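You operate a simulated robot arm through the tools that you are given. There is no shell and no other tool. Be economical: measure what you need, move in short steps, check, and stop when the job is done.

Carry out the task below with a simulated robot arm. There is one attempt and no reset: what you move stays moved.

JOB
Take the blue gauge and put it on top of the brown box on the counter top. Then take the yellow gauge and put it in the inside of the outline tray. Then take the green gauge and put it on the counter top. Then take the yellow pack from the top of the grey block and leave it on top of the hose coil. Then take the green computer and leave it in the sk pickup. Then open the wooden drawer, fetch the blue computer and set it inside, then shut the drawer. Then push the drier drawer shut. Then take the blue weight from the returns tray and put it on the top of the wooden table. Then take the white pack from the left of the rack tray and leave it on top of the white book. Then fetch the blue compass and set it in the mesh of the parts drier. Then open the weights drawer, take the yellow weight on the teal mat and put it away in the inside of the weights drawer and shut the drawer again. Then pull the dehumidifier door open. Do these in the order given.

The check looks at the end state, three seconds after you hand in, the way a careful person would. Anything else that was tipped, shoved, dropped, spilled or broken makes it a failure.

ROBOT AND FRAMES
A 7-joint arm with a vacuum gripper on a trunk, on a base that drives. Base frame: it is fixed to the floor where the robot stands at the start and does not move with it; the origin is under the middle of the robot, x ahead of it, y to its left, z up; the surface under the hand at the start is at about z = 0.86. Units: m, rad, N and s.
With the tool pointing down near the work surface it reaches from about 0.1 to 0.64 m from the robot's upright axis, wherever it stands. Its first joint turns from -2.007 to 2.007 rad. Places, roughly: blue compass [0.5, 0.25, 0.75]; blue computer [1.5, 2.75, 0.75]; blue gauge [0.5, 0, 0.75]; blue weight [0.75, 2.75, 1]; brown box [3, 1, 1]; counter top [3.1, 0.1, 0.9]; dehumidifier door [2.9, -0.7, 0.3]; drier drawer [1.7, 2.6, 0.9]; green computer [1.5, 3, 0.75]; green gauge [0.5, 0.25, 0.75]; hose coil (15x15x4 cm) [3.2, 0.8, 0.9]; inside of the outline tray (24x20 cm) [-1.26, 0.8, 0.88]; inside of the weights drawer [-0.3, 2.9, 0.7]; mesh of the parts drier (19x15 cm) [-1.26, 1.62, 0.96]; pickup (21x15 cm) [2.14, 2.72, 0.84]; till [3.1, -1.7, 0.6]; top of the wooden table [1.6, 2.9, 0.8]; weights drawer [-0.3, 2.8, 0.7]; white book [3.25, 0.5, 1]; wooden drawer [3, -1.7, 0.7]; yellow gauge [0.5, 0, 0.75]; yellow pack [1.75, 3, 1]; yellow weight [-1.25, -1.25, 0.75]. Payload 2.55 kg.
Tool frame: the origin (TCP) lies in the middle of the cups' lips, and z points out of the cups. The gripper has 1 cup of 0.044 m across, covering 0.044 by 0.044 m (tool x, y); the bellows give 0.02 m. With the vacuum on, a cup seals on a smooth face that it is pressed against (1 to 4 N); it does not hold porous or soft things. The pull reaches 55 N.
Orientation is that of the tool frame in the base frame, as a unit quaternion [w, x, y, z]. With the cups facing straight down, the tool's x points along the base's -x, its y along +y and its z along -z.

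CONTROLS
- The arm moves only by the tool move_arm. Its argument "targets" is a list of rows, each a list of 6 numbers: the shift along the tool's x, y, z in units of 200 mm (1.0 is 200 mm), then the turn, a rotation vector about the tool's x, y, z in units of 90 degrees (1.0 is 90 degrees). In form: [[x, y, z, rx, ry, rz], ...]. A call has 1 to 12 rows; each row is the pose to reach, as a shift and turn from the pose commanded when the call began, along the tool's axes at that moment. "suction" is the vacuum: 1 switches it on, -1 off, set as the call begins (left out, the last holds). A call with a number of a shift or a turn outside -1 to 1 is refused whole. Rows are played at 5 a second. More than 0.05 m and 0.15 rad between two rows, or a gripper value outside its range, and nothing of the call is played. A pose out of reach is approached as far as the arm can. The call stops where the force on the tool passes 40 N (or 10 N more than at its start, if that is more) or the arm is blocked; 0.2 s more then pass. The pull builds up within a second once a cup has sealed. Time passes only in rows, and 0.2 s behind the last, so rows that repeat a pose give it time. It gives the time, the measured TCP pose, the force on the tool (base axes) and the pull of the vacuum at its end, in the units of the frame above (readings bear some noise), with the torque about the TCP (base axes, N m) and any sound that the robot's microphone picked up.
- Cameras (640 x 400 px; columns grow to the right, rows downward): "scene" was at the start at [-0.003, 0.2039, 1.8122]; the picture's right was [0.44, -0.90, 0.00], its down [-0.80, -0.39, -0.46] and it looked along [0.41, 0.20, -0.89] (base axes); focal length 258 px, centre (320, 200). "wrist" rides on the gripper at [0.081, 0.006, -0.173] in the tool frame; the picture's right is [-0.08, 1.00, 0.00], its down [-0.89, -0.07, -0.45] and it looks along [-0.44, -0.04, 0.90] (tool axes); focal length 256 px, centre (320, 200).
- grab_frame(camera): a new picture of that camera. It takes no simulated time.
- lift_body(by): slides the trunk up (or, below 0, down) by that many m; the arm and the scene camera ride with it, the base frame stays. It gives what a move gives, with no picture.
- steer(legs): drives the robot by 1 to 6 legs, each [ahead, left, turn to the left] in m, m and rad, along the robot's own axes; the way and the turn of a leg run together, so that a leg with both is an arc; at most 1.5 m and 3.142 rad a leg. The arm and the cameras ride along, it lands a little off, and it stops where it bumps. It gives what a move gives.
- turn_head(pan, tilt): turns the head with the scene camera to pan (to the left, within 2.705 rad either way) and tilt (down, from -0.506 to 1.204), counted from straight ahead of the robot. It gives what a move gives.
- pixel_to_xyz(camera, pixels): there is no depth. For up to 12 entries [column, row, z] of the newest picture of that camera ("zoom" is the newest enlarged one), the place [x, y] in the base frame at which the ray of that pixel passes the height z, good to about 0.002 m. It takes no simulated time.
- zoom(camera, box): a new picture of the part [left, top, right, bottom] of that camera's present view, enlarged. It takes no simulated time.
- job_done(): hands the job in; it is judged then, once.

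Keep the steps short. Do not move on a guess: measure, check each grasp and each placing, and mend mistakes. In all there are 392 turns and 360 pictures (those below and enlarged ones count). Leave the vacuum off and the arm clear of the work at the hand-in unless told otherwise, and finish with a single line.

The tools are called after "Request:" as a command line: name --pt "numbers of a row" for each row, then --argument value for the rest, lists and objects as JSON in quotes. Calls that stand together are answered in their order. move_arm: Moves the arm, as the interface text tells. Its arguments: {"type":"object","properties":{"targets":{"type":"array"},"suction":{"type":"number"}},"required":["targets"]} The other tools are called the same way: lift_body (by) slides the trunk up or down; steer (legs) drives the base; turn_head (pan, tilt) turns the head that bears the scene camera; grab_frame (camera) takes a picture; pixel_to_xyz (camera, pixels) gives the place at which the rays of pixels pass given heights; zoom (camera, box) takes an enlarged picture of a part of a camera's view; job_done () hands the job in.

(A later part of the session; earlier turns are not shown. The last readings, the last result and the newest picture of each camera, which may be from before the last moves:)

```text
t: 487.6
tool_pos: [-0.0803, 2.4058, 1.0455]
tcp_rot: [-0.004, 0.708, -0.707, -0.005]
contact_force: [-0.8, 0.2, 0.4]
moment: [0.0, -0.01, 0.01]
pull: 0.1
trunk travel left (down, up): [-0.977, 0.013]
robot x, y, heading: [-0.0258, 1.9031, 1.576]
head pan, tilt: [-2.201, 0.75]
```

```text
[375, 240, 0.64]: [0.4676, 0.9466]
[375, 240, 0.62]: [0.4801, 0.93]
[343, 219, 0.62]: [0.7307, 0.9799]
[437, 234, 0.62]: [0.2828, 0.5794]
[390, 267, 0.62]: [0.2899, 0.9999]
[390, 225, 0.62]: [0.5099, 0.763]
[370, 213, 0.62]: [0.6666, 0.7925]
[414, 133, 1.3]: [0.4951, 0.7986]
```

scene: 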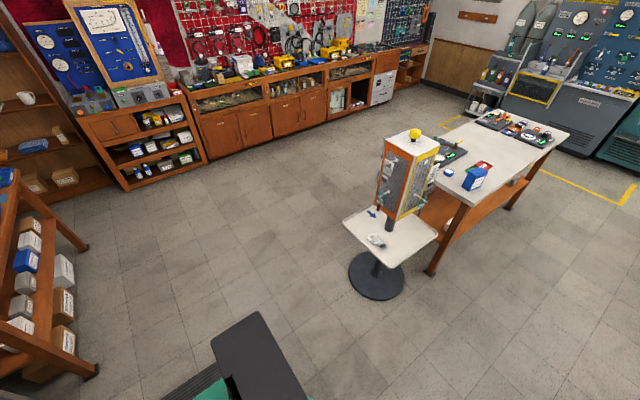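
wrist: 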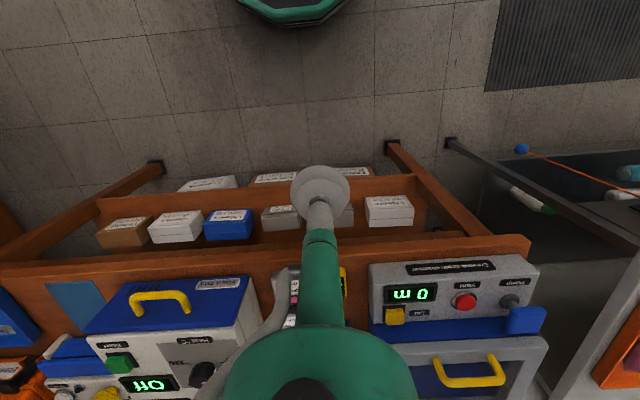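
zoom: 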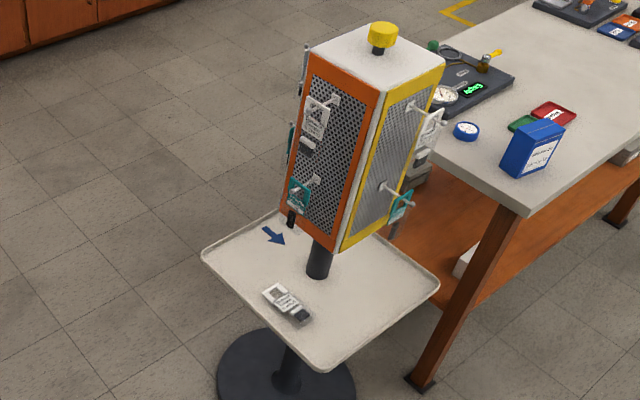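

Tray: x 0.29–0.73, y 0.58–1.0, z≈0.62; pack near (0.48, 0.93) under the orange side. Drive round to face it from the +y side.

Request:
steer --legs '[[-0.1, -0.5, 0], [0, 0, -1.57], [0, 0, -1.57]]'

Request:
turn_head --pan -0.1 --tilt 0.85

Request:
grab_frame --camera "scene"

Request:
grab_frame --camera "wrist"

```text
t: 498.3
tool_pos: [0.5275, 1.3, 1.0454]
tcp_rot: [0.006, 0.711, 0.703, -0.004]
contact_force: [-0.3, 0.6, 0.4]
moment: [0.01, -0.02, 0.03]
pull: 0.0
trunk travel left (down, up): [-0.977, 0.013]
robot x, y, heading: [0.4814, 1.8044, -1.578]
head pan, tilt: [-2.201, 0.75]
```

```text
t: 500.3
tool_pos: [0.5267, 1.2992, 1.0452]
tcp_rot: [0.006, 0.711, 0.703, -0.005]
contact_force: [-0.5, 0.6, 0.4]
moment: [0.05, 0.01, 0.0]
pull: 0.1
trunk travel left (down, up): [-0.977, 0.013]
robot x, y, heading: [0.4806, 1.8042, -1.576]
head pan, tilt: [-0.099, 0.85]
```

```text
196 pictures are left
```

scene: 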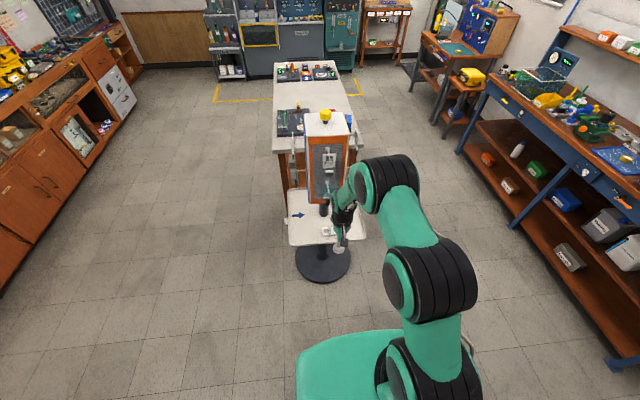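

```text
195 pictures are left
```

wrist: 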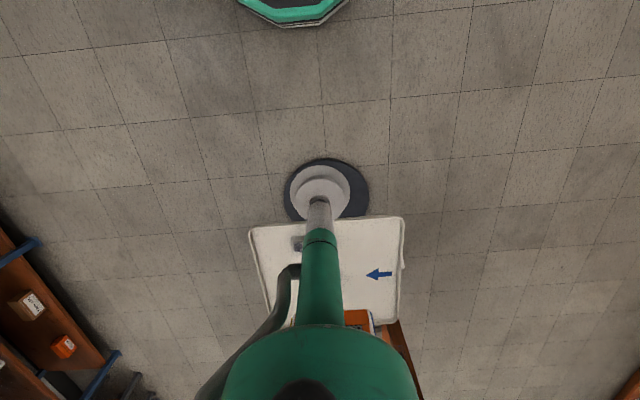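

Request:
zoom --camera "scene" --box '[270, 95, 370, 255]'

Request:
move_arm --pt "0 0.2 0 0 0 0" --pt "0 0.4 0 0 0 0" --pt "0 0.6 0 0 0 0" --pt "0 0.6 0 0 0 0"

Request:
steer --legs '[[0.15, 0, 0]]'

Request:
grab_frame --camera "wrist"

Request:
zoom --camera "wrist" --box '[140, 180, 400, 380]'

```text
2.50 times, centred on (320, 175) of scene
```

zoom: 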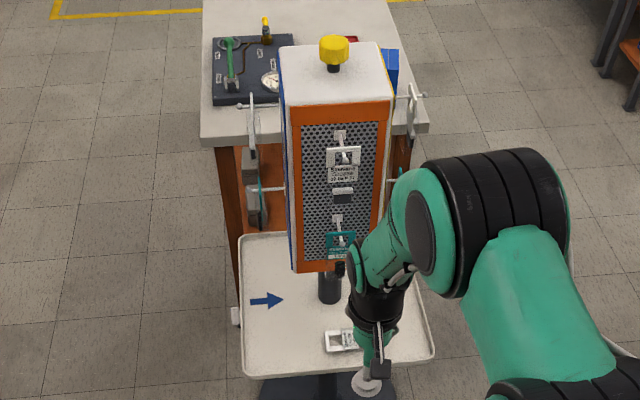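

```text
t: 501.3
tool_pos: [0.6484, 1.2987, 1.0459]
tcp_rot: [0.005, 0.712, 0.703, -0.005]
contact_force: [-0.5, -0.1, -0.4]
moment: [0.01, -0.02, 0.0]
pull: 0.2
trunk travel left (down, up): [-0.977, 0.013]
robot x, y, heading: [0.4822, 1.8037, -1.579]
head pan, tilt: [-0.099, 0.85]
```

```text
t: 502.7
tool_pos: [0.6461, 1.1497, 1.0467]
tcp_rot: [0.006, 0.711, 0.703, -0.004]
contact_force: [-0.5, -0.4, 0.1]
moment: [0.02, 0.0, -0.01]
pull: 0.1
trunk travel left (down, up): [-0.977, 0.013]
robot x, y, heading: [0.478, 1.6523, -1.577]
head pan, tilt: [-0.099, 0.85]
```

```text
193 pictures are left
```

wrist: 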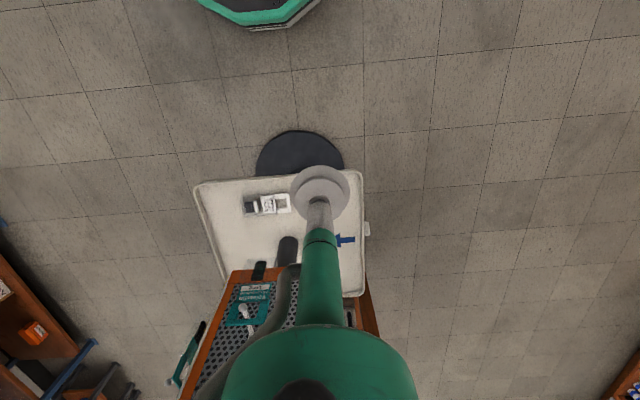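

```text
2.00 times, centred on (270, 280) of wrist
```

zoom: 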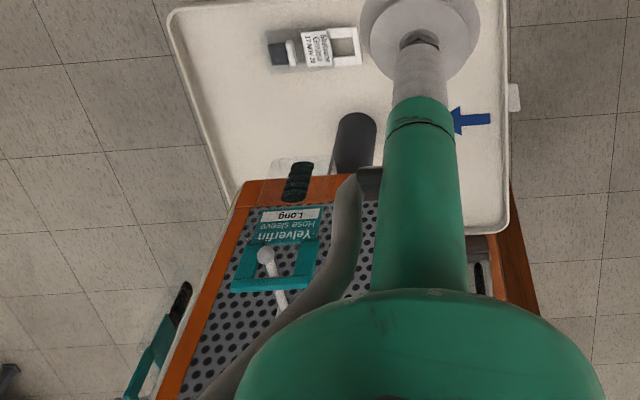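

Request:
pixel_to_xyz --camera "wrist" --pixels '[[268, 205, 0.64], [268, 205, 0.62], [245, 208, 0.63], [291, 203, 0.63], [193, 187, 0.62], [363, 170, 0.62], [366, 295, 0.62], [260, 268, 0.72], [367, 228, 0.63]]'

Request:
zoom --camera "wrist" --box '[225, 180, 305, 230]'

Request:
zoom --camera "wrist" --box '[340, 200, 400, 260]'

```text
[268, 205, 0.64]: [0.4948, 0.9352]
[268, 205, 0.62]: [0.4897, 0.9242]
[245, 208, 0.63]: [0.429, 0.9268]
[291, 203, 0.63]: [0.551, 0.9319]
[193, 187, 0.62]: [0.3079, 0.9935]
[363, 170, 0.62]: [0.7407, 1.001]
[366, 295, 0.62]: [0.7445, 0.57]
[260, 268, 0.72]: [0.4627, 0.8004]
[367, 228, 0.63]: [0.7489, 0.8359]
```

```text
8.00 times, centred on (265, 205) of wrist
```

zoom: 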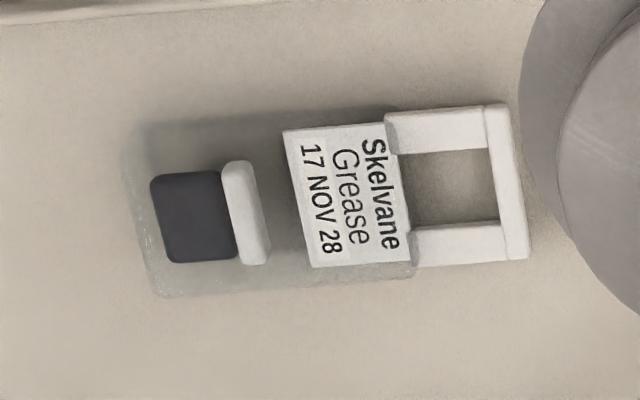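

```text
6.67 times, centred on (370, 230) of wrist
```

zoom: 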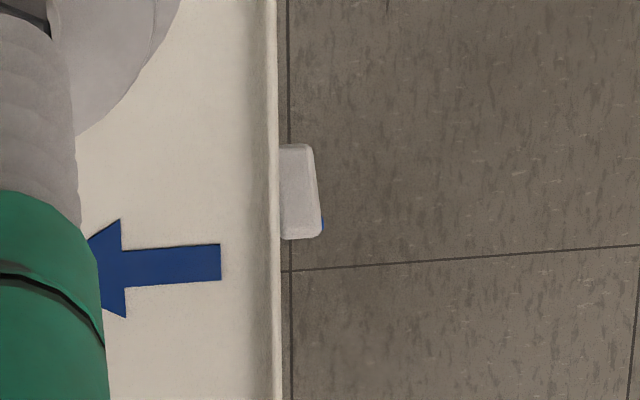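

The pack ("Grease", white frame) lies under hanging packs, so a vertical tool would hit them. I'll tilt the tool ~18° so its upper part leans away from the rack. First tilt, align x, and lower the trunk at a safe distance.

Request:
move_arm --pt "0 -0.18 0 0 -0.05 0" --pt "0 -0.36 0 0 -0.1 0" --pt "0 -0.55 0 0 -0.15 0" --pt "0 -0.74 0 0 -0.2 0" --pt "0 -0.74 0 0 -0.2 0"

Request:
lift_body --by -0.28

Request:
grab_frame --camera "wrist"

Request:
turn_head --pan -0.1 --tilt 0.95

Request:
grab_frame --camera "scene"

```text
t: 503.9
tool_pos: [0.4981, 1.1513, 1.0454]
tcp_rot: [0.115, 0.701, 0.694, -0.115]
contact_force: [-0.4, -0.8, 0.0]
moment: [0.05, 0.05, 0.0]
pull: 0.0
trunk travel left (down, up): [-0.977, 0.013]
robot x, y, heading: [0.4788, 1.6525, -1.577]
head pan, tilt: [-0.099, 0.85]
```

```text
t: 506.7
tool_pos: [0.4972, 1.1515, 0.7657]
tcp_rot: [0.114, 0.702, 0.694, -0.114]
contact_force: [0.5, -0.9, 0.4]
moment: [-0.01, -0.02, 0.03]
pull: 0.0
trunk travel left (down, up): [-0.697, 0.293]
robot x, y, heading: [0.4731, 1.6519, -1.585]
head pan, tilt: [-0.099, 0.85]
```

```text
189 pictures are left
```

wrist: 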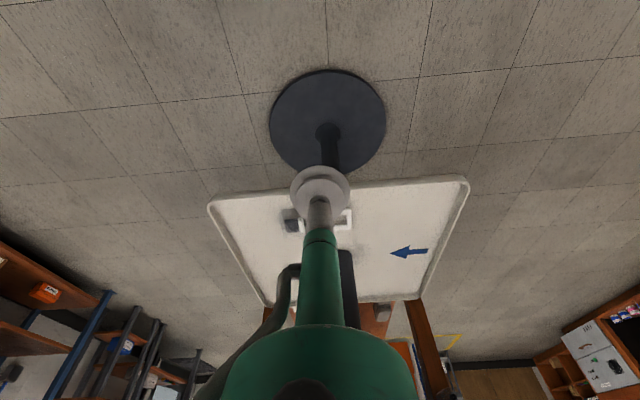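

```text
t: 507.4
tool_pos: [0.4982, 1.1508, 0.7663]
tcp_rot: [0.114, 0.702, 0.694, -0.115]
contact_force: [0.5, 0.1, 0.7]
moment: [0.03, 0.03, -0.03]
pull: 0.0
trunk travel left (down, up): [-0.697, 0.293]
robot x, y, heading: [0.4785, 1.654, -1.577]
head pan, tilt: [-0.099, 0.949]
```

```text
188 pictures are left
```

scene: 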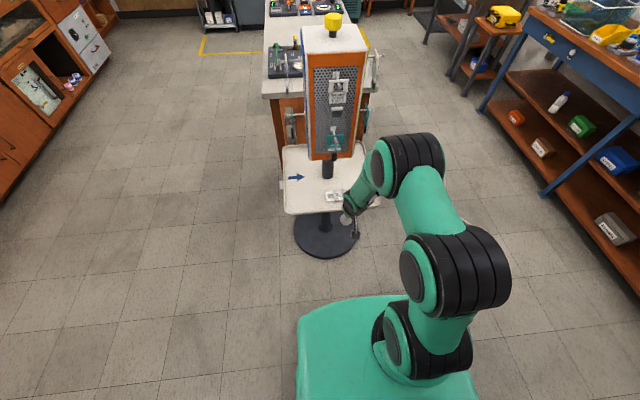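

Tilt is right. Lower to z≈0.72 and drive 0.15 nearer.

Request:
move_arm --pt "0.075 0 0.22 0 0 0" --pt "0.075 0 0.22 0 0 0"

Request:
steer --legs '[[0.15, 0, 0]]'

Request:
grab_frame --camera "wrist"

Request:
zoom --camera "scene" --box '[260, 60, 420, 260]'

```text
t: 508.0
tool_pos: [0.4993, 1.1511, 0.7198]
tcp_rot: [0.115, 0.701, 0.694, -0.116]
contact_force: [-0.1, 0.6, 0.4]
moment: [-0.03, 0.02, 0.0]
pull: 0.2
trunk travel left (down, up): [-0.697, 0.293]
robot x, y, heading: [0.4784, 1.658, -1.576]
head pan, tilt: [-0.099, 0.949]
```

```text
t: 509.3
tool_pos: [0.4984, 1.0006, 0.7194]
tcp_rot: [0.115, 0.702, 0.694, -0.115]
contact_force: [0.0, 0.4, -0.3]
moment: [0.02, 0.0, 0.0]
pull: 0.0
trunk travel left (down, up): [-0.697, 0.293]
robot x, y, heading: [0.4755, 1.5046, -1.581]
head pan, tilt: [-0.099, 0.949]
```

```text
187 pictures are left
```

wrist: 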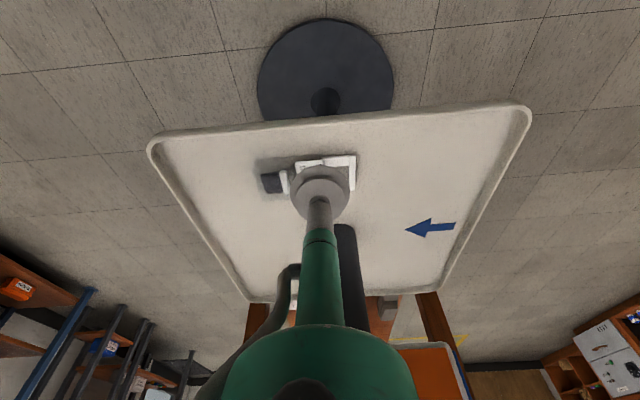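

```text
2.00 times, centred on (340, 160) of scene
```

zoom: 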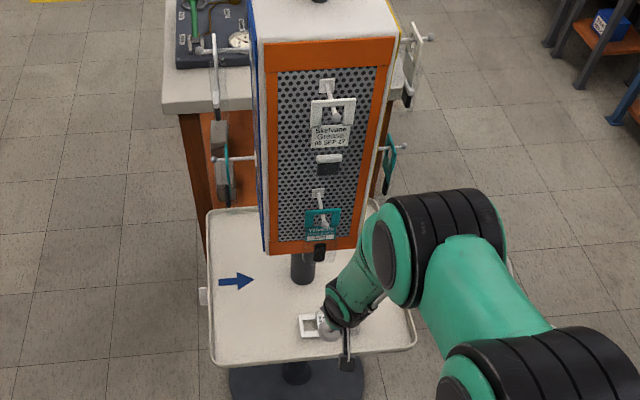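

Request:
pixel_to_xyz --camera "wrist" --pixels '[[312, 172, 0.635], [272, 183, 0.635], [353, 158, 0.63], [340, 175, 0.63], [150, 145, 0.64], [530, 110, 0.64]]'

Request:
zoom --camera "wrist" --box '[240, 130, 400, 230]'

```text
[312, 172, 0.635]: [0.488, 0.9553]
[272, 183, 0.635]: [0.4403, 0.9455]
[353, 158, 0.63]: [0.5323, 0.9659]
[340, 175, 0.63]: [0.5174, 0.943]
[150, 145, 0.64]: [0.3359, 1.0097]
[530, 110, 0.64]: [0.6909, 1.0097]
```

```text
4.00 times, centred on (320, 180) of wrist
```

zoom: 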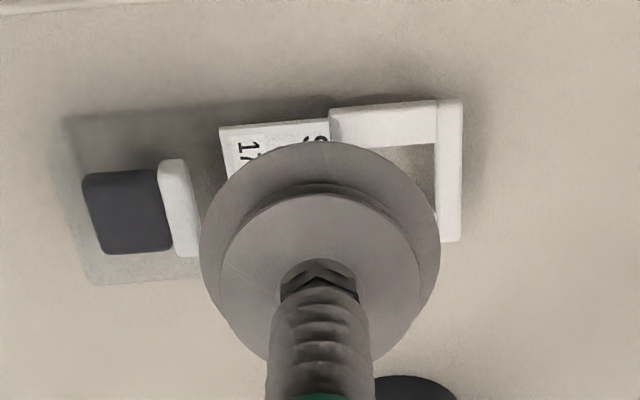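

The tray is lower still (≈0.57). Recompute the pack at z≈0.58.

Request:
pixel_to_xyz --camera "wrist" --pixels '[[262, 183, 0.58], [353, 170, 0.58], [308, 172, 0.58], [300, 160, 0.58], [330, 185, 0.58]]'

```text
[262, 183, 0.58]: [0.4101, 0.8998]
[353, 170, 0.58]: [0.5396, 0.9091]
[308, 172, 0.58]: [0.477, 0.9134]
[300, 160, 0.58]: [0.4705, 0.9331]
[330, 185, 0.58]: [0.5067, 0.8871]
```

Label centre ≈(0.479, 0.903), top ≈0.58. Move in: 6 cm ahead, 8 cm down, tilt a bit more (22°), then look.

Request:
move_arm --pt "-0.05 -0.03 0.16 0 -0.013 0" --pt "-0.1 -0.06 0.32 0 -0.026 0" --pt "-0.157 -0.097 0.474 0 -0.04 0" --pt "-0.157 -0.097 0.474 0 -0.04 0"

Request:
grab_frame --camera "wrist"

Request:
zoom --camera "scene" --box '[280, 60, 400, 240]'

```text
t: 510.3
tool_pos: [0.4762, 0.9416, 0.6383]
tcp_rot: [0.138, 0.697, 0.69, -0.138]
contact_force: [0.4, 0.4, -0.7]
moment: [0.01, -0.02, 0.0]
pull: 0.0
trunk travel left (down, up): [-0.697, 0.293]
robot x, y, heading: [0.4778, 1.5079, -1.573]
head pan, tilt: [-0.099, 0.949]
```

```text
184 pictures are left
```

wrist: 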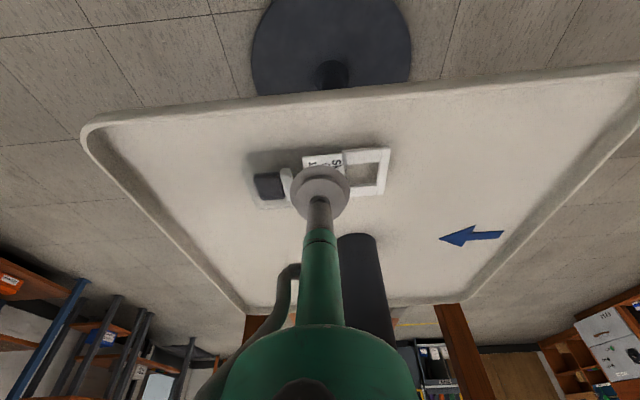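

```text
2.22 times, centred on (340, 150) of scene
```

zoom: 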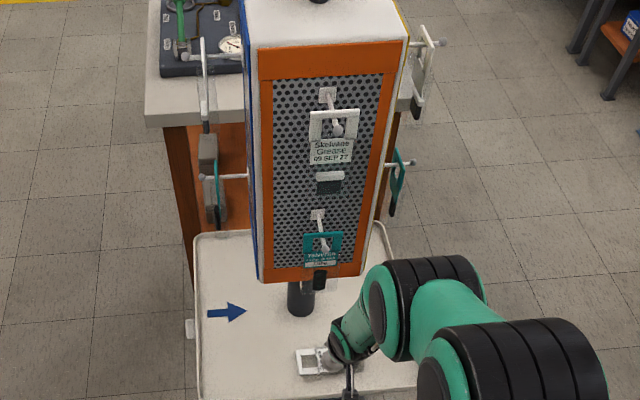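

Request:
zoom --camera "wrist" --box '[230, 130, 410, 230]'

Request:
pixel_to_xyz --camera "wrist" --pixels '[[320, 175, 0.58], [321, 180, 0.57], [345, 170, 0.575], [268, 186, 0.575], [385, 165, 0.575]]'

```text
3.56 times, centred on (320, 180) of wrist
```

zoom: 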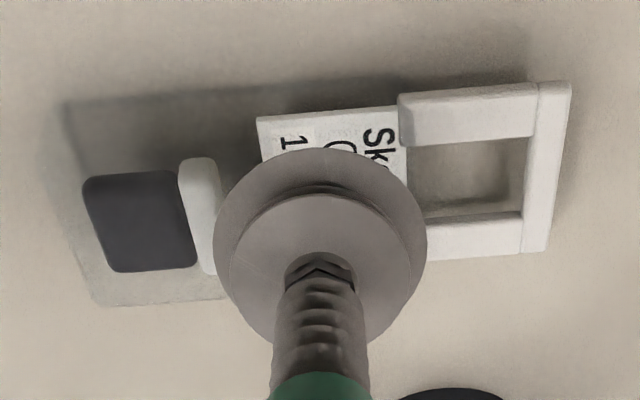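

```text
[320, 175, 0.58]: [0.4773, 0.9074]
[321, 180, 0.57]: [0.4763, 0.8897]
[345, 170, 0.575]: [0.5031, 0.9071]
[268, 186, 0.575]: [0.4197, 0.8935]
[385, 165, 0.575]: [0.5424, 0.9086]
```

Cup fits on the label between bar and frame. Move to (0.480, 0.905) just above, then press down with vacuum.

Request:
move_arm --pt "-0.05 0.01 0.1 0 0 0" --pt "-0.1 0.02 0.2 0 0 0" --pt "-0.083 0.02 0.278 0 0 0" --pt "-0.0755 0.02 0.296 0 0 0" --pt "-0.068 0.02 0.315 0 0 0" --pt "-0.06 0.02 0.333 0 0 0" --pt "-0.0525 0.02 0.352 0 0 0" --suction 1

```text
t: 511.6
tool_pos: [0.4819, 0.898, 0.5925]
tcp_rot: [0.142, 0.696, 0.69, -0.142]
contact_force: [-0.7, 3.6, 17.5]
moment: [1.18, 0.1, -0.01]
pull: 54.7
trunk travel left (down, up): [-0.697, 0.293]
robot x, y, heading: [0.477, 1.5085, -1.574]
head pan, tilt: [-0.099, 0.949]
stopped in row 6: the force on the tool passed its limit at 43 N (the readings are from after the stop); the commanded pose is now the measured one
```

Sealed. Lift slightly, then draw away from the rack.

Request:
move_arm --pt "-0.038 0 -0.092 0 0 0" --pt "0.062 0 -0.242 0 0 0" --pt "0.2 0 -0.36 0 0 0" --pt "0.3 0 -0.5 0 0 0" --pt "0.4 0 -0.68 0 0 0" --pt "0.4 0 -0.68 0 0 0"

Request:
steer --legs '[[-0.25, 0, 0]]'

Request:
grab_frame --camera "wrist"

Request:
zoom --camera "scene" --box '[240, 20, 420, 240]'

```text
t: 513.0
tool_pos: [0.4831, 1.0288, 0.6837]
tcp_rot: [0.139, 0.697, 0.69, -0.139]
contact_force: [0.4, -0.4, -0.3]
moment: [0.34, -0.04, 0.0]
pull: 54.5
out of reach, approached as far as the arm can: row 5
trunk travel left (down, up): [-0.697, 0.293]
robot x, y, heading: [0.4798, 1.508, -1.574]
head pan, tilt: [-0.099, 0.949]
```

```text
t: 514.9
tool_pos: [0.4843, 1.2793, 0.6831]
tcp_rot: [0.139, 0.696, 0.69, -0.14]
contact_force: [0.4, -0.1, -0.5]
moment: [0.35, -0.01, -0.01]
pull: 55.1
trunk travel left (down, up): [-0.697, 0.293]
robot x, y, heading: [0.4786, 1.757, -1.579]
head pan, tilt: [-0.099, 0.949]
```

```text
181 pictures are left
```

wrist: 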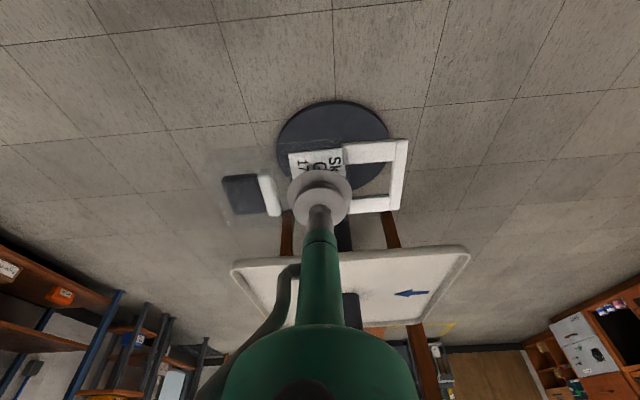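

```text
1.82 times, centred on (330, 130) of scene
```

zoom: 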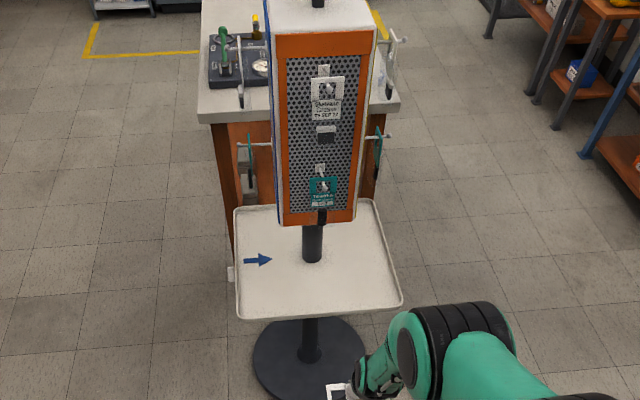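

Pack held, rack undisturbed. Untilt, raise the trunk, and drive to the counter in front of the book stack.

Request:
move_arm --pt "0 0 0 0 0.08 0" --pt "0 0 0 0 0.16 0" --pt "0 0 0 0 0.252 0" --pt "0 0 0 0 0.252 0"

Request:
lift_body --by 0.29

Request:
move_arm --pt "0 0 -0.2 0 0 0" --pt "0 0 -0.4 0 0 0" --pt "0 0 -0.6 0 0 0" --pt "0 0 -0.8 0 0 0" --pt "0 0 -0.9 0 0 0" --pt "0 0 -0.9 0 0 0"

Request:
steer --legs '[[0, 0, 1.575], [1.3, 0, 0], [0.4, -1.2, 0]]'

Request:
turn_head --pan 0 --tilt 0.75

Request:
grab_frame --camera "scene"

Request:
grab_frame --camera "wrist"

```text
t: 515.9
tool_pos: [0.4843, 1.2819, 0.684]
tcp_rot: [0.0, 0.71, 0.704, 0.001]
contact_force: [0.4, -0.5, 0.0]
moment: [0.37, -0.05, 0.01]
pull: 55.2
out of reach, approached as far as the arm can: row 2
trunk travel left (down, up): [-0.697, 0.293]
robot x, y, heading: [0.4828, 1.7613, -1.574]
head pan, tilt: [-0.099, 0.949]
```

```text
t: 518.8
tool_pos: [0.4857, 1.2784, 0.9735]
tcp_rot: [0.001, 0.71, 0.704, 0.0]
contact_force: [0.0, 0.8, -1.3]
moment: [0.34, 0.01, 0.0]
pull: 55.6
trunk travel left (down, up): [-0.987, 0.003]
robot x, y, heading: [0.4779, 1.7561, -1.576]
head pan, tilt: [-0.099, 0.949]
```

```text
t: 520.2
tool_pos: [0.4848, 1.2794, 1.1531]
tcp_rot: [0.001, 0.71, 0.704, 0.0]
contact_force: [-0.3, 0.3, -0.8]
moment: [0.3, 0.02, -0.03]
pull: 54.5
trunk travel left (down, up): [-0.987, 0.003]
robot x, y, heading: [0.4792, 1.757, -1.572]
head pan, tilt: [-0.099, 0.949]
```

```text
t: 536.6
tool_pos: [2.6689, 0.5975, 1.1529]
tcp_rot: [0.002, -0.001, 1.0, 0.001]
contact_force: [0.4, 0.4, -1.4]
moment: [0.02, 0.27, 0.0]
pull: 54.9
trunk travel left (down, up): [-0.987, 0.003]
robot x, y, heading: [2.1881, 0.5829, 0.005]
head pan, tilt: [-0.099, 0.949]
```

```text
t: 537.3
tool_pos: [2.6696, 0.5964, 1.1526]
tcp_rot: [0.001, -0.001, 1.0, 0.002]
contact_force: [-0.3, -0.1, -1.3]
moment: [0.05, 0.24, -0.01]
pull: 54.6
trunk travel left (down, up): [-0.987, 0.003]
robot x, y, heading: [2.1921, 0.5868, 0.01]
head pan, tilt: [0.0, 0.75]
```

```text
179 pictures are left
```

scene: 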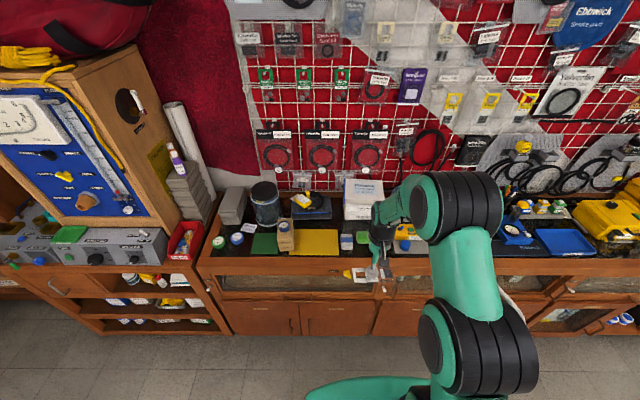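

```text
178 pictures are left
```

wrist: 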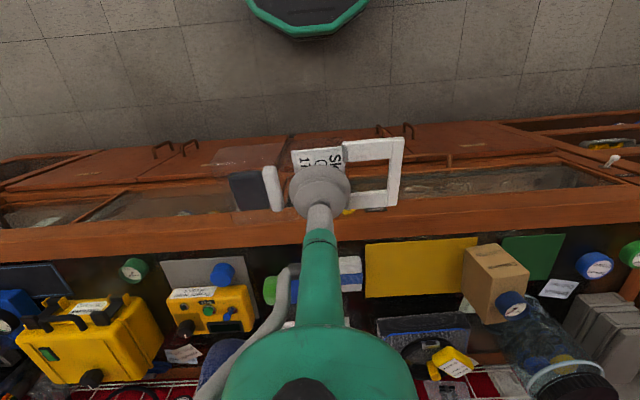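

Yellow pack is still on the coil. Measure the book.

Request:
zoom --camera "scene" --box '[280, 160, 420, 260]'

Request:
pixel_to_xyz --camera "scene" --pixels '[[344, 205, 1.0], [344, 205, 1.03], [385, 205, 1.03], [345, 180, 1.03], [383, 181, 1.03], [345, 205, 0.97]]'

```text
4.00 times, centred on (350, 210) of scene
```

zoom: 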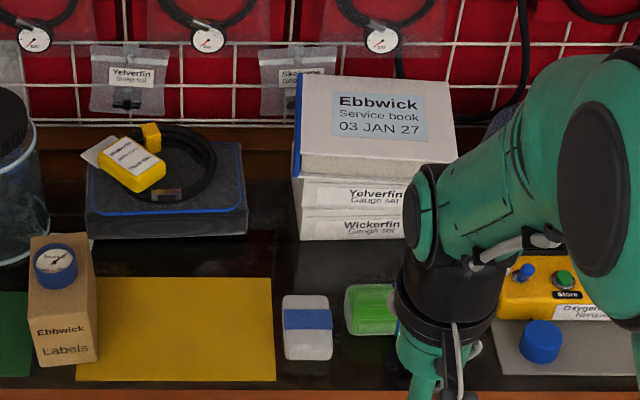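

```text
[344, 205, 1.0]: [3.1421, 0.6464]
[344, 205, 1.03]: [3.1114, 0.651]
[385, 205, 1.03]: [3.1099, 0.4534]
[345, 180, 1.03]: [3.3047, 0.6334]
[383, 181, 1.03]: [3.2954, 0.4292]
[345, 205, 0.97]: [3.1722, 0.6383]
```

Request:
pixel_to_xyz --camera "scene" --pixels '[[345, 220, 0.872], [345, 213, 0.9], [345, 206, 0.95], [345, 202, 0.97], [345, 202, 1.0], [345, 180, 0.97], [383, 200, 0.97], [345, 202, 0.95]]'

```text
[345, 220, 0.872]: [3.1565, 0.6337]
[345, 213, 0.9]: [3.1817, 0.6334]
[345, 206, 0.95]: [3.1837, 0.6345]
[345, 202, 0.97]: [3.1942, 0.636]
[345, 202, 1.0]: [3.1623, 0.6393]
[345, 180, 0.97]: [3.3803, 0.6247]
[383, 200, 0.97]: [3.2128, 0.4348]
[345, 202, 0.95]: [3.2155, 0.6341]
```

Book top ≈z 1.0, x 3.16–3.35, y 0.44–0.635. Drive up to x≈2.49, align y, then tilt 10° to reach.

Request:
steer --legs '[[0.29, -0.06, -0.008]]'

Request:
move_arm --pt "-0.2 0 0 0 -0.03 0" --pt "-0.4 0 0 0 -0.06 0" --pt "-0.6 0 0.05 0 -0.09 0" --pt "-0.8 0 0.15 0 -0.11 0" --pt "-0.95 0 0.25 0 -0.11 0" --pt "-1.0 0 0.35 0 -0.11 0" --pt "-1.0 0 0.35 0 -0.11 0"

Request:
grab_frame --camera "wrist"

```text
t: 539.3
tool_pos: [2.9591, 0.5356, 1.1539]
tcp_rot: [0.001, 0.002, 1.0, 0.001]
contact_force: [-0.1, 0.5, 0.6]
moment: [0.02, 0.28, 0.03]
pull: 55.7
trunk travel left (down, up): [-0.987, 0.003]
robot x, y, heading: [2.48, 0.5275, 0.0]
head pan, tilt: [0.0, 0.75]
```

```text
t: 540.9
tool_pos: [3.16, 0.5352, 1.0841]
tcp_rot: [0.087, 0.001, 0.996, 0.001]
contact_force: [-0.4, 0.1, 0.4]
moment: [-0.01, 0.23, 0.03]
pull: 55.0
trunk travel left (down, up): [-0.987, 0.003]
robot x, y, heading: [2.4809, 0.5276, 0.005]
head pan, tilt: [0.0, 0.75]
```

```text
176 pictures are left
```

wrist: 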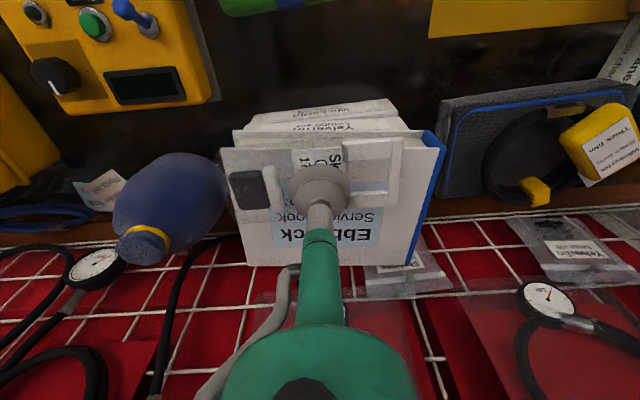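

Request:
pixel_to_xyz --camera "wrist" --pixels '[[221, 150, 1.0], [440, 137, 1.0], [405, 265, 1.0], [247, 265, 1.0], [320, 200, 1.0]]'

```text
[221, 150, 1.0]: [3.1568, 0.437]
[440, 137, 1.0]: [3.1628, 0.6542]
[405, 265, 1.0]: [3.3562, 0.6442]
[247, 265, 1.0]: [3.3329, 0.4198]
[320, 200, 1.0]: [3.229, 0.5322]
```

Request:
steer --legs '[[0.018, 0, 0]]'

Request:
move_arm --pt "-0.148 0.02 0.026 0 0 0" --pt "-0.113 0.02 0.223 0 0 0" --pt "-0.105 0.02 0.272 0 0 0" --pt "-0.1 0.02 0.302 0 0 0" --pt "-0.097 0.02 0.316 0 0 0" --pt "-0.094 0.02 0.331 0 0 0"

```text
t: 541.7
tool_pos: [3.1766, 0.5352, 1.0857]
tcp_rot: [0.088, 0.0, 0.996, 0.0]
contact_force: [0.3, -0.2, -1.6]
moment: [0.0, 0.22, 0.0]
pull: 54.6
trunk travel left (down, up): [-0.987, 0.003]
robot x, y, heading: [2.5009, 0.5291, 0.001]
head pan, tilt: [0.0, 0.75]
```

```text
t: 542.5
tool_pos: [3.2241, 0.5396, 1.0532]
tcp_rot: [0.106, 0.001, 0.994, 0.0]
contact_force: [-6.1, -0.1, 20.7]
moment: [-0.25, 0.61, -0.08]
pull: 54.9
trunk travel left (down, up): [-0.987, 0.003]
robot x, y, heading: [2.5006, 0.5255, 0.003]
head pan, tilt: [0.0, 0.75]
stopped in row 4: the force on the tool passed its limit at 41 N (the readings are from after the stop); the commanded pose is now the measured one
```

Contact earlier than expected (z 1.053). Look before releasing.

Request:
grab_frame --camera "wrist"

Request:
zoom --camera "wrist" --box '[200, 100, 450, 300]'

```text
175 pictures are left
```

wrist: 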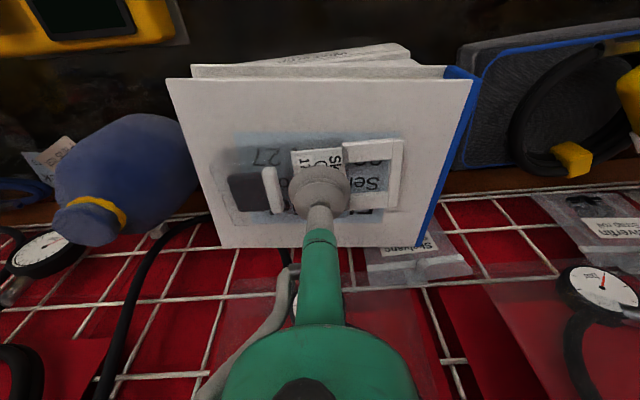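

```text
2.00 times, centred on (325, 200) of wrist
```

zoom: 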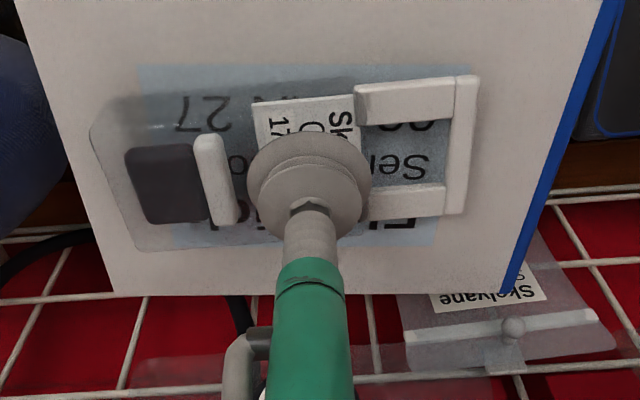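

Pack is over the book. Level it somewhat, then release and lift.

Request:
move_arm --pt "0.02 0 0 0 0.03 0" --pt "0.03 0 0.005 0 0.06 0" --pt "0.03 0 0.005 0 0.06 0"

Request:
move_arm --pt "0 0 0 0 0 0" --pt "0 0 0 0 0 0" --pt "0 0 0 0 0 0" --pt "0 0 -0.04 0 0 0" --pt "0 0 -0.2 0 0 0" --pt "0.1 0 -0.35 0 0 0" --pt "0.25 0 -0.45 0 0 0" --pt "0.45 0 -0.5 0 0 0" --pt "0.45 0 -0.5 0 0 0" --suction -1

Request:
grab_frame --camera "wrist"

```text
t: 543.4
tool_pos: [3.203, 0.5396, 1.0504]
tcp_rot: [0.06, 0.001, 0.998, 0.001]
contact_force: [5.2, 0.2, 24.0]
moment: [-0.24, -0.21, 0.05]
pull: 54.9
out of reach, approached as far as the arm can: row 2, 3
trunk travel left (down, up): [-0.987, 0.003]
robot x, y, heading: [2.4994, 0.529, 0.007]
head pan, tilt: [0.0, 0.75]
```

```text
t: 545.4
tool_pos: [3.1009, 0.5413, 1.1326]
tcp_rot: [0.054, 0.001, 0.999, 0.001]
contact_force: [0.5, -0.3, 0.3]
moment: [-0.02, -0.02, -0.01]
pull: 0.0
trunk travel left (down, up): [-0.987, 0.003]
robot x, y, heading: [2.4991, 0.5269, 0.006]
head pan, tilt: [0.0, 0.75]
```

```text
173 pictures are left
```

wrist: 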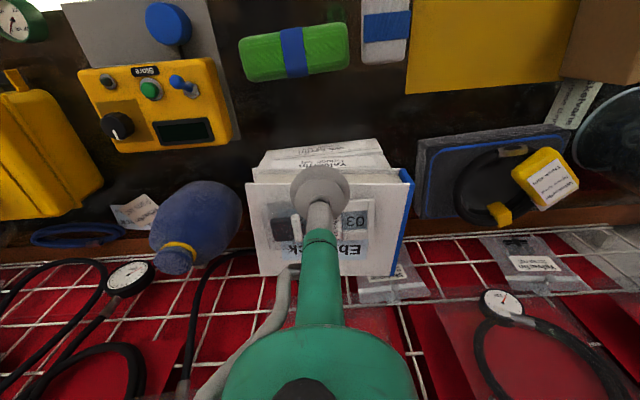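

Released. Back off, untilt, and verify.

Request:
steer --legs '[[-0.35, 0, 0]]'

Request:
move_arm --pt "0 0.2 0 0 0.035 0" --pt "0 0.4 0 0 0.07 0" --pt "0 0.4 0 0 0.07 0"

Request:
grab_frame --camera "scene"

Request:
zoom --camera "scene" --box '[260, 150, 460, 270]'

```text
t: 547.6
tool_pos: [2.7526, 0.5398, 1.1328]
tcp_rot: [0.054, 0.002, 0.999, 0.0]
contact_force: [1.3, -1.2, -0.6]
moment: [0.01, -0.01, -0.01]
pull: 0.1
trunk travel left (down, up): [-0.987, 0.003]
robot x, y, heading: [2.1498, 0.5302, -0.005]
head pan, tilt: [0.0, 0.75]
```

```text
t: 548.4
tool_pos: [2.752, 0.6174, 1.1349]
tcp_rot: [-0.001, 0.003, 1.0, 0.001]
contact_force: [-0.5, 0.3, 0.6]
moment: [0.04, 0.03, -0.01]
pull: 0.0
trunk travel left (down, up): [-0.987, 0.003]
robot x, y, heading: [2.1527, 0.5268, -0.005]
head pan, tilt: [0.0, 0.75]
```

```text
172 pictures are left
```

scene: 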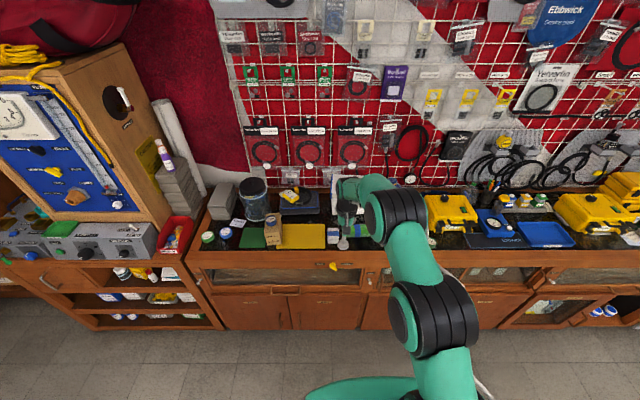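

```text
3.20 times, centred on (360, 210) of scene
```

zoom: 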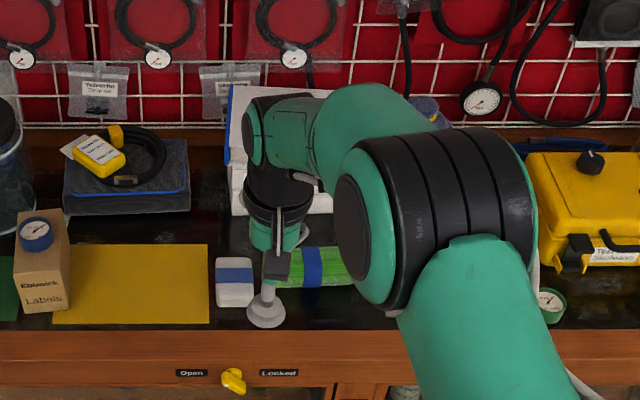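

Request:
steer --legs '[[-0.4, 0.8, 0]]'

Request:
turn_head --pan -0.3 --tilt 0.6

Request:
grab_frame --camera "scene"

Request:
zoom --camera "scene" --box '[220, 150, 360, 260]'

```text
t: 553.1
tool_pos: [2.3511, 1.4203, 1.1342]
tcp_rot: [-0.001, 0.0, 1.0, 0.001]
contact_force: [0.0, 0.6, 0.4]
moment: [0.02, -0.02, -0.02]
pull: 0.0
trunk travel left (down, up): [-0.987, 0.003]
robot x, y, heading: [1.7457, 1.3237, 0.01]
head pan, tilt: [0.0, 0.75]
```

```text
t: 553.9
tool_pos: [2.35, 1.4208, 1.1343]
tcp_rot: [-0.001, 0.001, 1.0, 0.0]
contact_force: [0.4, -0.2, 0.1]
moment: [-0.04, -0.01, -0.02]
pull: 0.0
trunk travel left (down, up): [-0.987, 0.003]
robot x, y, heading: [1.7492, 1.3262, 0.007]
head pan, tilt: [-0.3, 0.6]
```

```text
170 pictures are left
```

scene: 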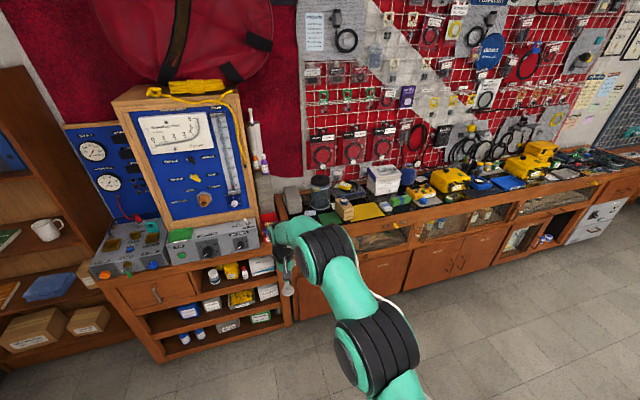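

```text
3.64 times, centred on (290, 205) of scene
```

zoom: 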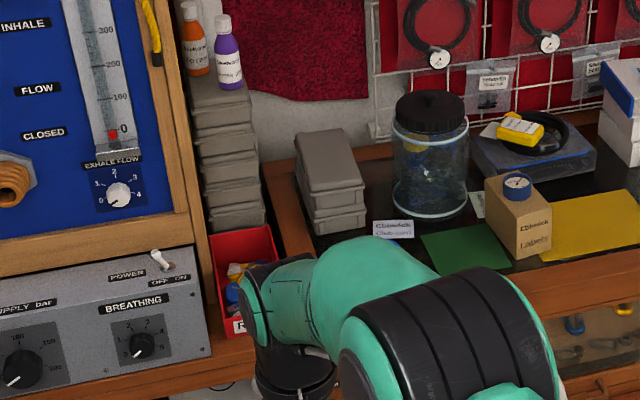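

Request:
zoom --camera "scene" --box '[330, 140, 470, 230]'

Request:
steer --legs '[[-1.4, 0.02, 0], [-0.7, 0, 0], [0, -1.1, 0], [0.33, 0, 0]]'

Request:
grab_frame --camera "wrist"

```text
4.44 times, centred on (400, 185) of scene
```

zoom: 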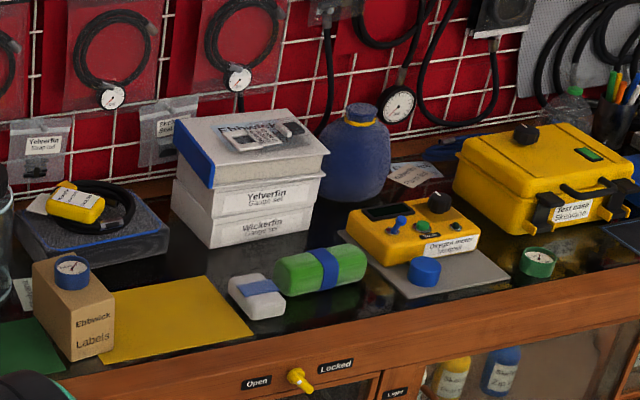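

```text
t: 571.4
tool_pos: [0.5879, 0.3408, 1.1339]
tcp_rot: [0.0, -0.009, 1.0, 0.0]
contact_force: [-0.8, 0.1, -0.6]
moment: [0.0, 0.0, -0.03]
pull: 0.2
trunk travel left (down, up): [-0.987, 0.003]
robot x, y, heading: [-0.013, 0.2386, 0.015]
head pan, tilt: [-0.3, 0.6]
```

```text
167 pictures are left
```

wrist: 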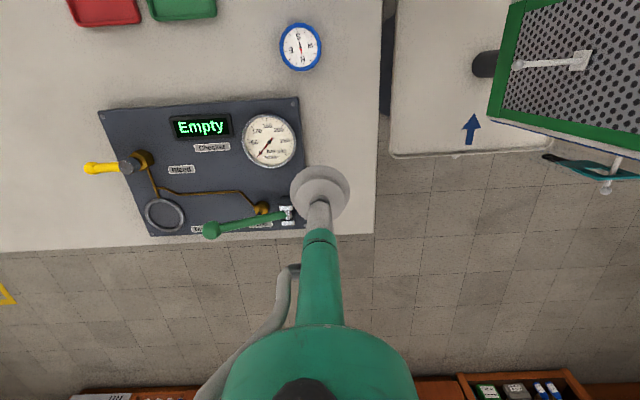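

White pack lies on the book. Now the blue compass: move the hand back over it.

Request:
move_arm --pt "0.2 -0.04 0 0 0 0" --pt "0.4 -0.08 0 0 0 0" --pt "0.58 -0.12 0.05 0 0 0" --pt "0.58 -0.12 0.28 0 0 0" --pt "0.58 -0.12 0.5 0 0 0" --pt "0.58 -0.12 0.72 0 0 0" --pt "0.58 -0.12 0.72 0 0 0"

Request:
grab_frame --camera "wrist"

Request:
zoom --camera "wrist" --box '[220, 90, 420, 220]'

```text
t: 573.0
tool_pos: [0.473, 0.3151, 0.9895]
tcp_rot: [0.0, -0.009, 1.0, 0.001]
contact_force: [-1.1, 0.1, -0.1]
moment: [-0.02, 0.01, -0.03]
pull: 0.0
trunk travel left (down, up): [-0.987, 0.003]
robot x, y, heading: [-0.0119, 0.237, 0.018]
head pan, tilt: [-0.3, 0.6]
```

```text
166 pictures are left
```

wrist: 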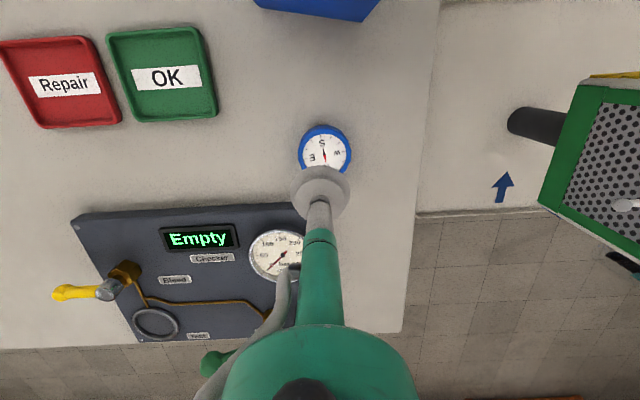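

```text
3.08 times, centred on (320, 155) of wrist
```

zoom: 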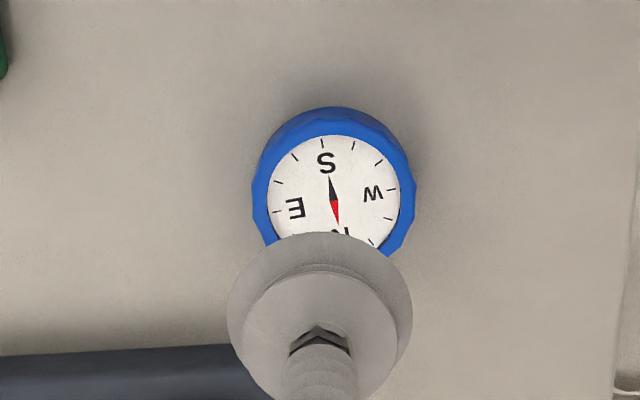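

Request:
pixel_to_xyz --camera "wrist" --pixels '[[325, 155, 0.885], [325, 155, 0.88], [325, 155, 0.875]]'

```text
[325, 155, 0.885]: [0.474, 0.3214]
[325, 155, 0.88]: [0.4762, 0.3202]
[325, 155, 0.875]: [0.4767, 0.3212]
```

Request:
move_arm --pt "-0.0125 0.025 0.2 0 0 0" --pt "-0.0125 0.025 0.4 0 0 0" --pt "-0.0125 0.025 0.48 0 0 0" --pt "-0.0125 0.025 0.505 0 0 0" --pt "-0.0125 0.025 0.52 0 0 0" --pt "-0.0125 0.025 0.535 0 0 0" --pt "-0.0125 0.025 0.55 0 0 0" --suction 1

```text
t: 574.6
tool_pos: [0.4748, 0.3193, 0.8841]
tcp_rot: [0.004, -0.009, 1.0, 0.002]
contact_force: [-5.4, -2.2, 34.0]
moment: [-0.07, 0.29, 0.04]
pull: 54.8
trunk travel left (down, up): [-0.987, 0.003]
robot x, y, heading: [-0.0123, 0.2348, 0.018]
head pan, tilt: [-0.3, 0.6]
```

Sealed. Lift, drive to the parts drier.

Request:
move_arm --pt "0 0 -0.05 0 0 0" --pt "0 0 -0.25 0 0 0" --pt "0 0 -0.5 0 0 0" --pt "0 0 -0.75 0 0 0" --pt "0 0 -1.0 0 0 0" --pt "0 0 -1.0 0 0 0"

Request:
steer --legs '[[-0.35, 0, 0], [0, 1.3, 0], [0, 0, 1.56], [0, 0, 1.56]]'

Request:
turn_head --pan 0 --tilt 0.8

Request:
grab_frame --camera "scene"

Request:
grab_frame --camera "wrist"

```text
t: 576.0
tool_pos: [0.4751, 0.32, 1.0811]
tcp_rot: [-0.002, -0.009, 1.0, 0.0]
contact_force: [0.9, -0.2, -0.7]
moment: [0.02, 0.01, 0.02]
pull: 55.0
trunk travel left (down, up): [-0.987, 0.003]
robot x, y, heading: [-0.0113, 0.2414, 0.024]
head pan, tilt: [-0.3, 0.6]
```

```text
t: 592.1
tool_pos: [-0.8822, 1.4532, 1.08]
tcp_rot: [0.001, 1.0, 0.006, 0.001]
contact_force: [0.3, -0.7, -1.2]
moment: [-0.03, 0.0, 0.01]
pull: 54.7
trunk travel left (down, up): [-0.987, 0.003]
robot x, y, heading: [-0.3984, 1.535, -3.129]
head pan, tilt: [-0.3, 0.6]
```

```text
t: 592.9
tool_pos: [-0.8824, 1.4541, 1.081]
tcp_rot: [0.002, 1.0, 0.007, 0.001]
contact_force: [0.8, 0.4, -0.6]
moment: [-0.01, 0.02, 0.01]
pull: 54.7
trunk travel left (down, up): [-0.987, 0.003]
robot x, y, heading: [-0.3987, 1.5369, -3.123]
head pan, tilt: [0.0, 0.799]
```

```text
164 pictures are left
```

scene: 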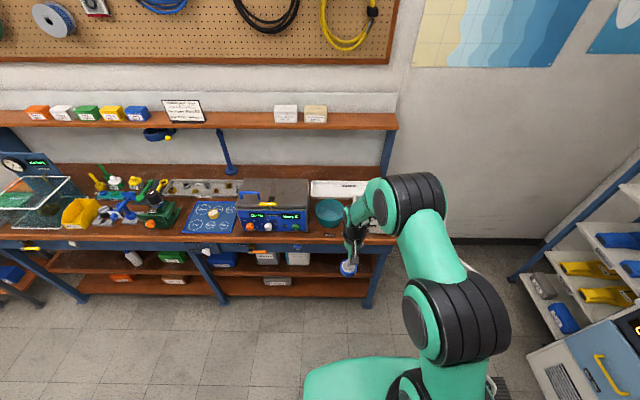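

```text
163 pictures are left
```

wrist: 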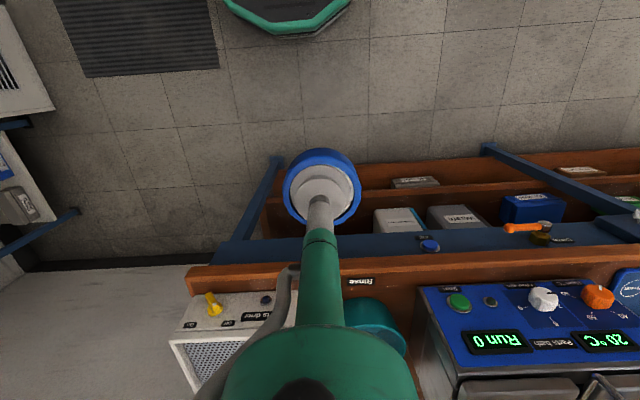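

Shift right 0.12 and ahead 0.3 over the drier.

Request:
steer --legs '[[0.3, -0.14, -0.016]]'

Request:
grab_frame --camera "wrist"

Request:
pixel_to_xyz --camera "wrist" --pixels '[[320, 200, 0.96]]'

```text
t: 595.1
tool_pos: [-1.1879, 1.5977, 1.0806]
tcp_rot: [0.001, 1.0, 0.001, 0.0]
contact_force: [-0.3, 0.4, -1.0]
moment: [-0.05, -0.05, -0.03]
pull: 55.1
trunk travel left (down, up): [-0.987, 0.003]
robot x, y, heading: [-0.7029, 1.6705, -3.136]
head pan, tilt: [0.0, 0.799]
```

```text
162 pictures are left
```

wrist: 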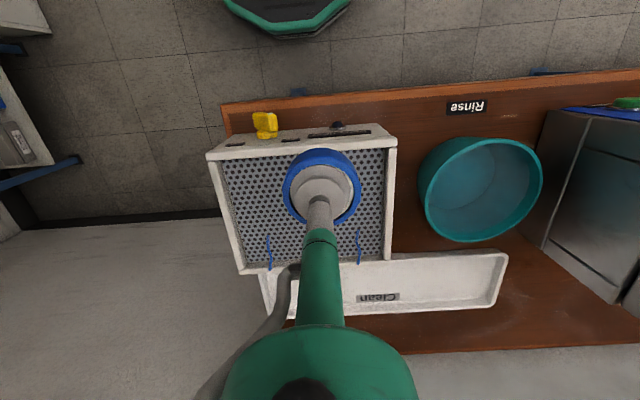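

```text
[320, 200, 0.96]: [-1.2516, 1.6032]
```

Request:
pixel_to_xyz --camera "wrist" --pixels '[[220, 160, 0.96], [386, 148, 0.96], [384, 256, 0.96], [245, 268, 0.96], [269, 268, 0.96], [360, 262, 0.96]]'

```text
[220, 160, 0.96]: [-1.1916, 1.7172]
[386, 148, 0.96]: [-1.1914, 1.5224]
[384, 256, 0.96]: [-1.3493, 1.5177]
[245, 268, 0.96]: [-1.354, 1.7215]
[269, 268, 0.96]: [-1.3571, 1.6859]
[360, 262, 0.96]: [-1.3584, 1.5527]
```

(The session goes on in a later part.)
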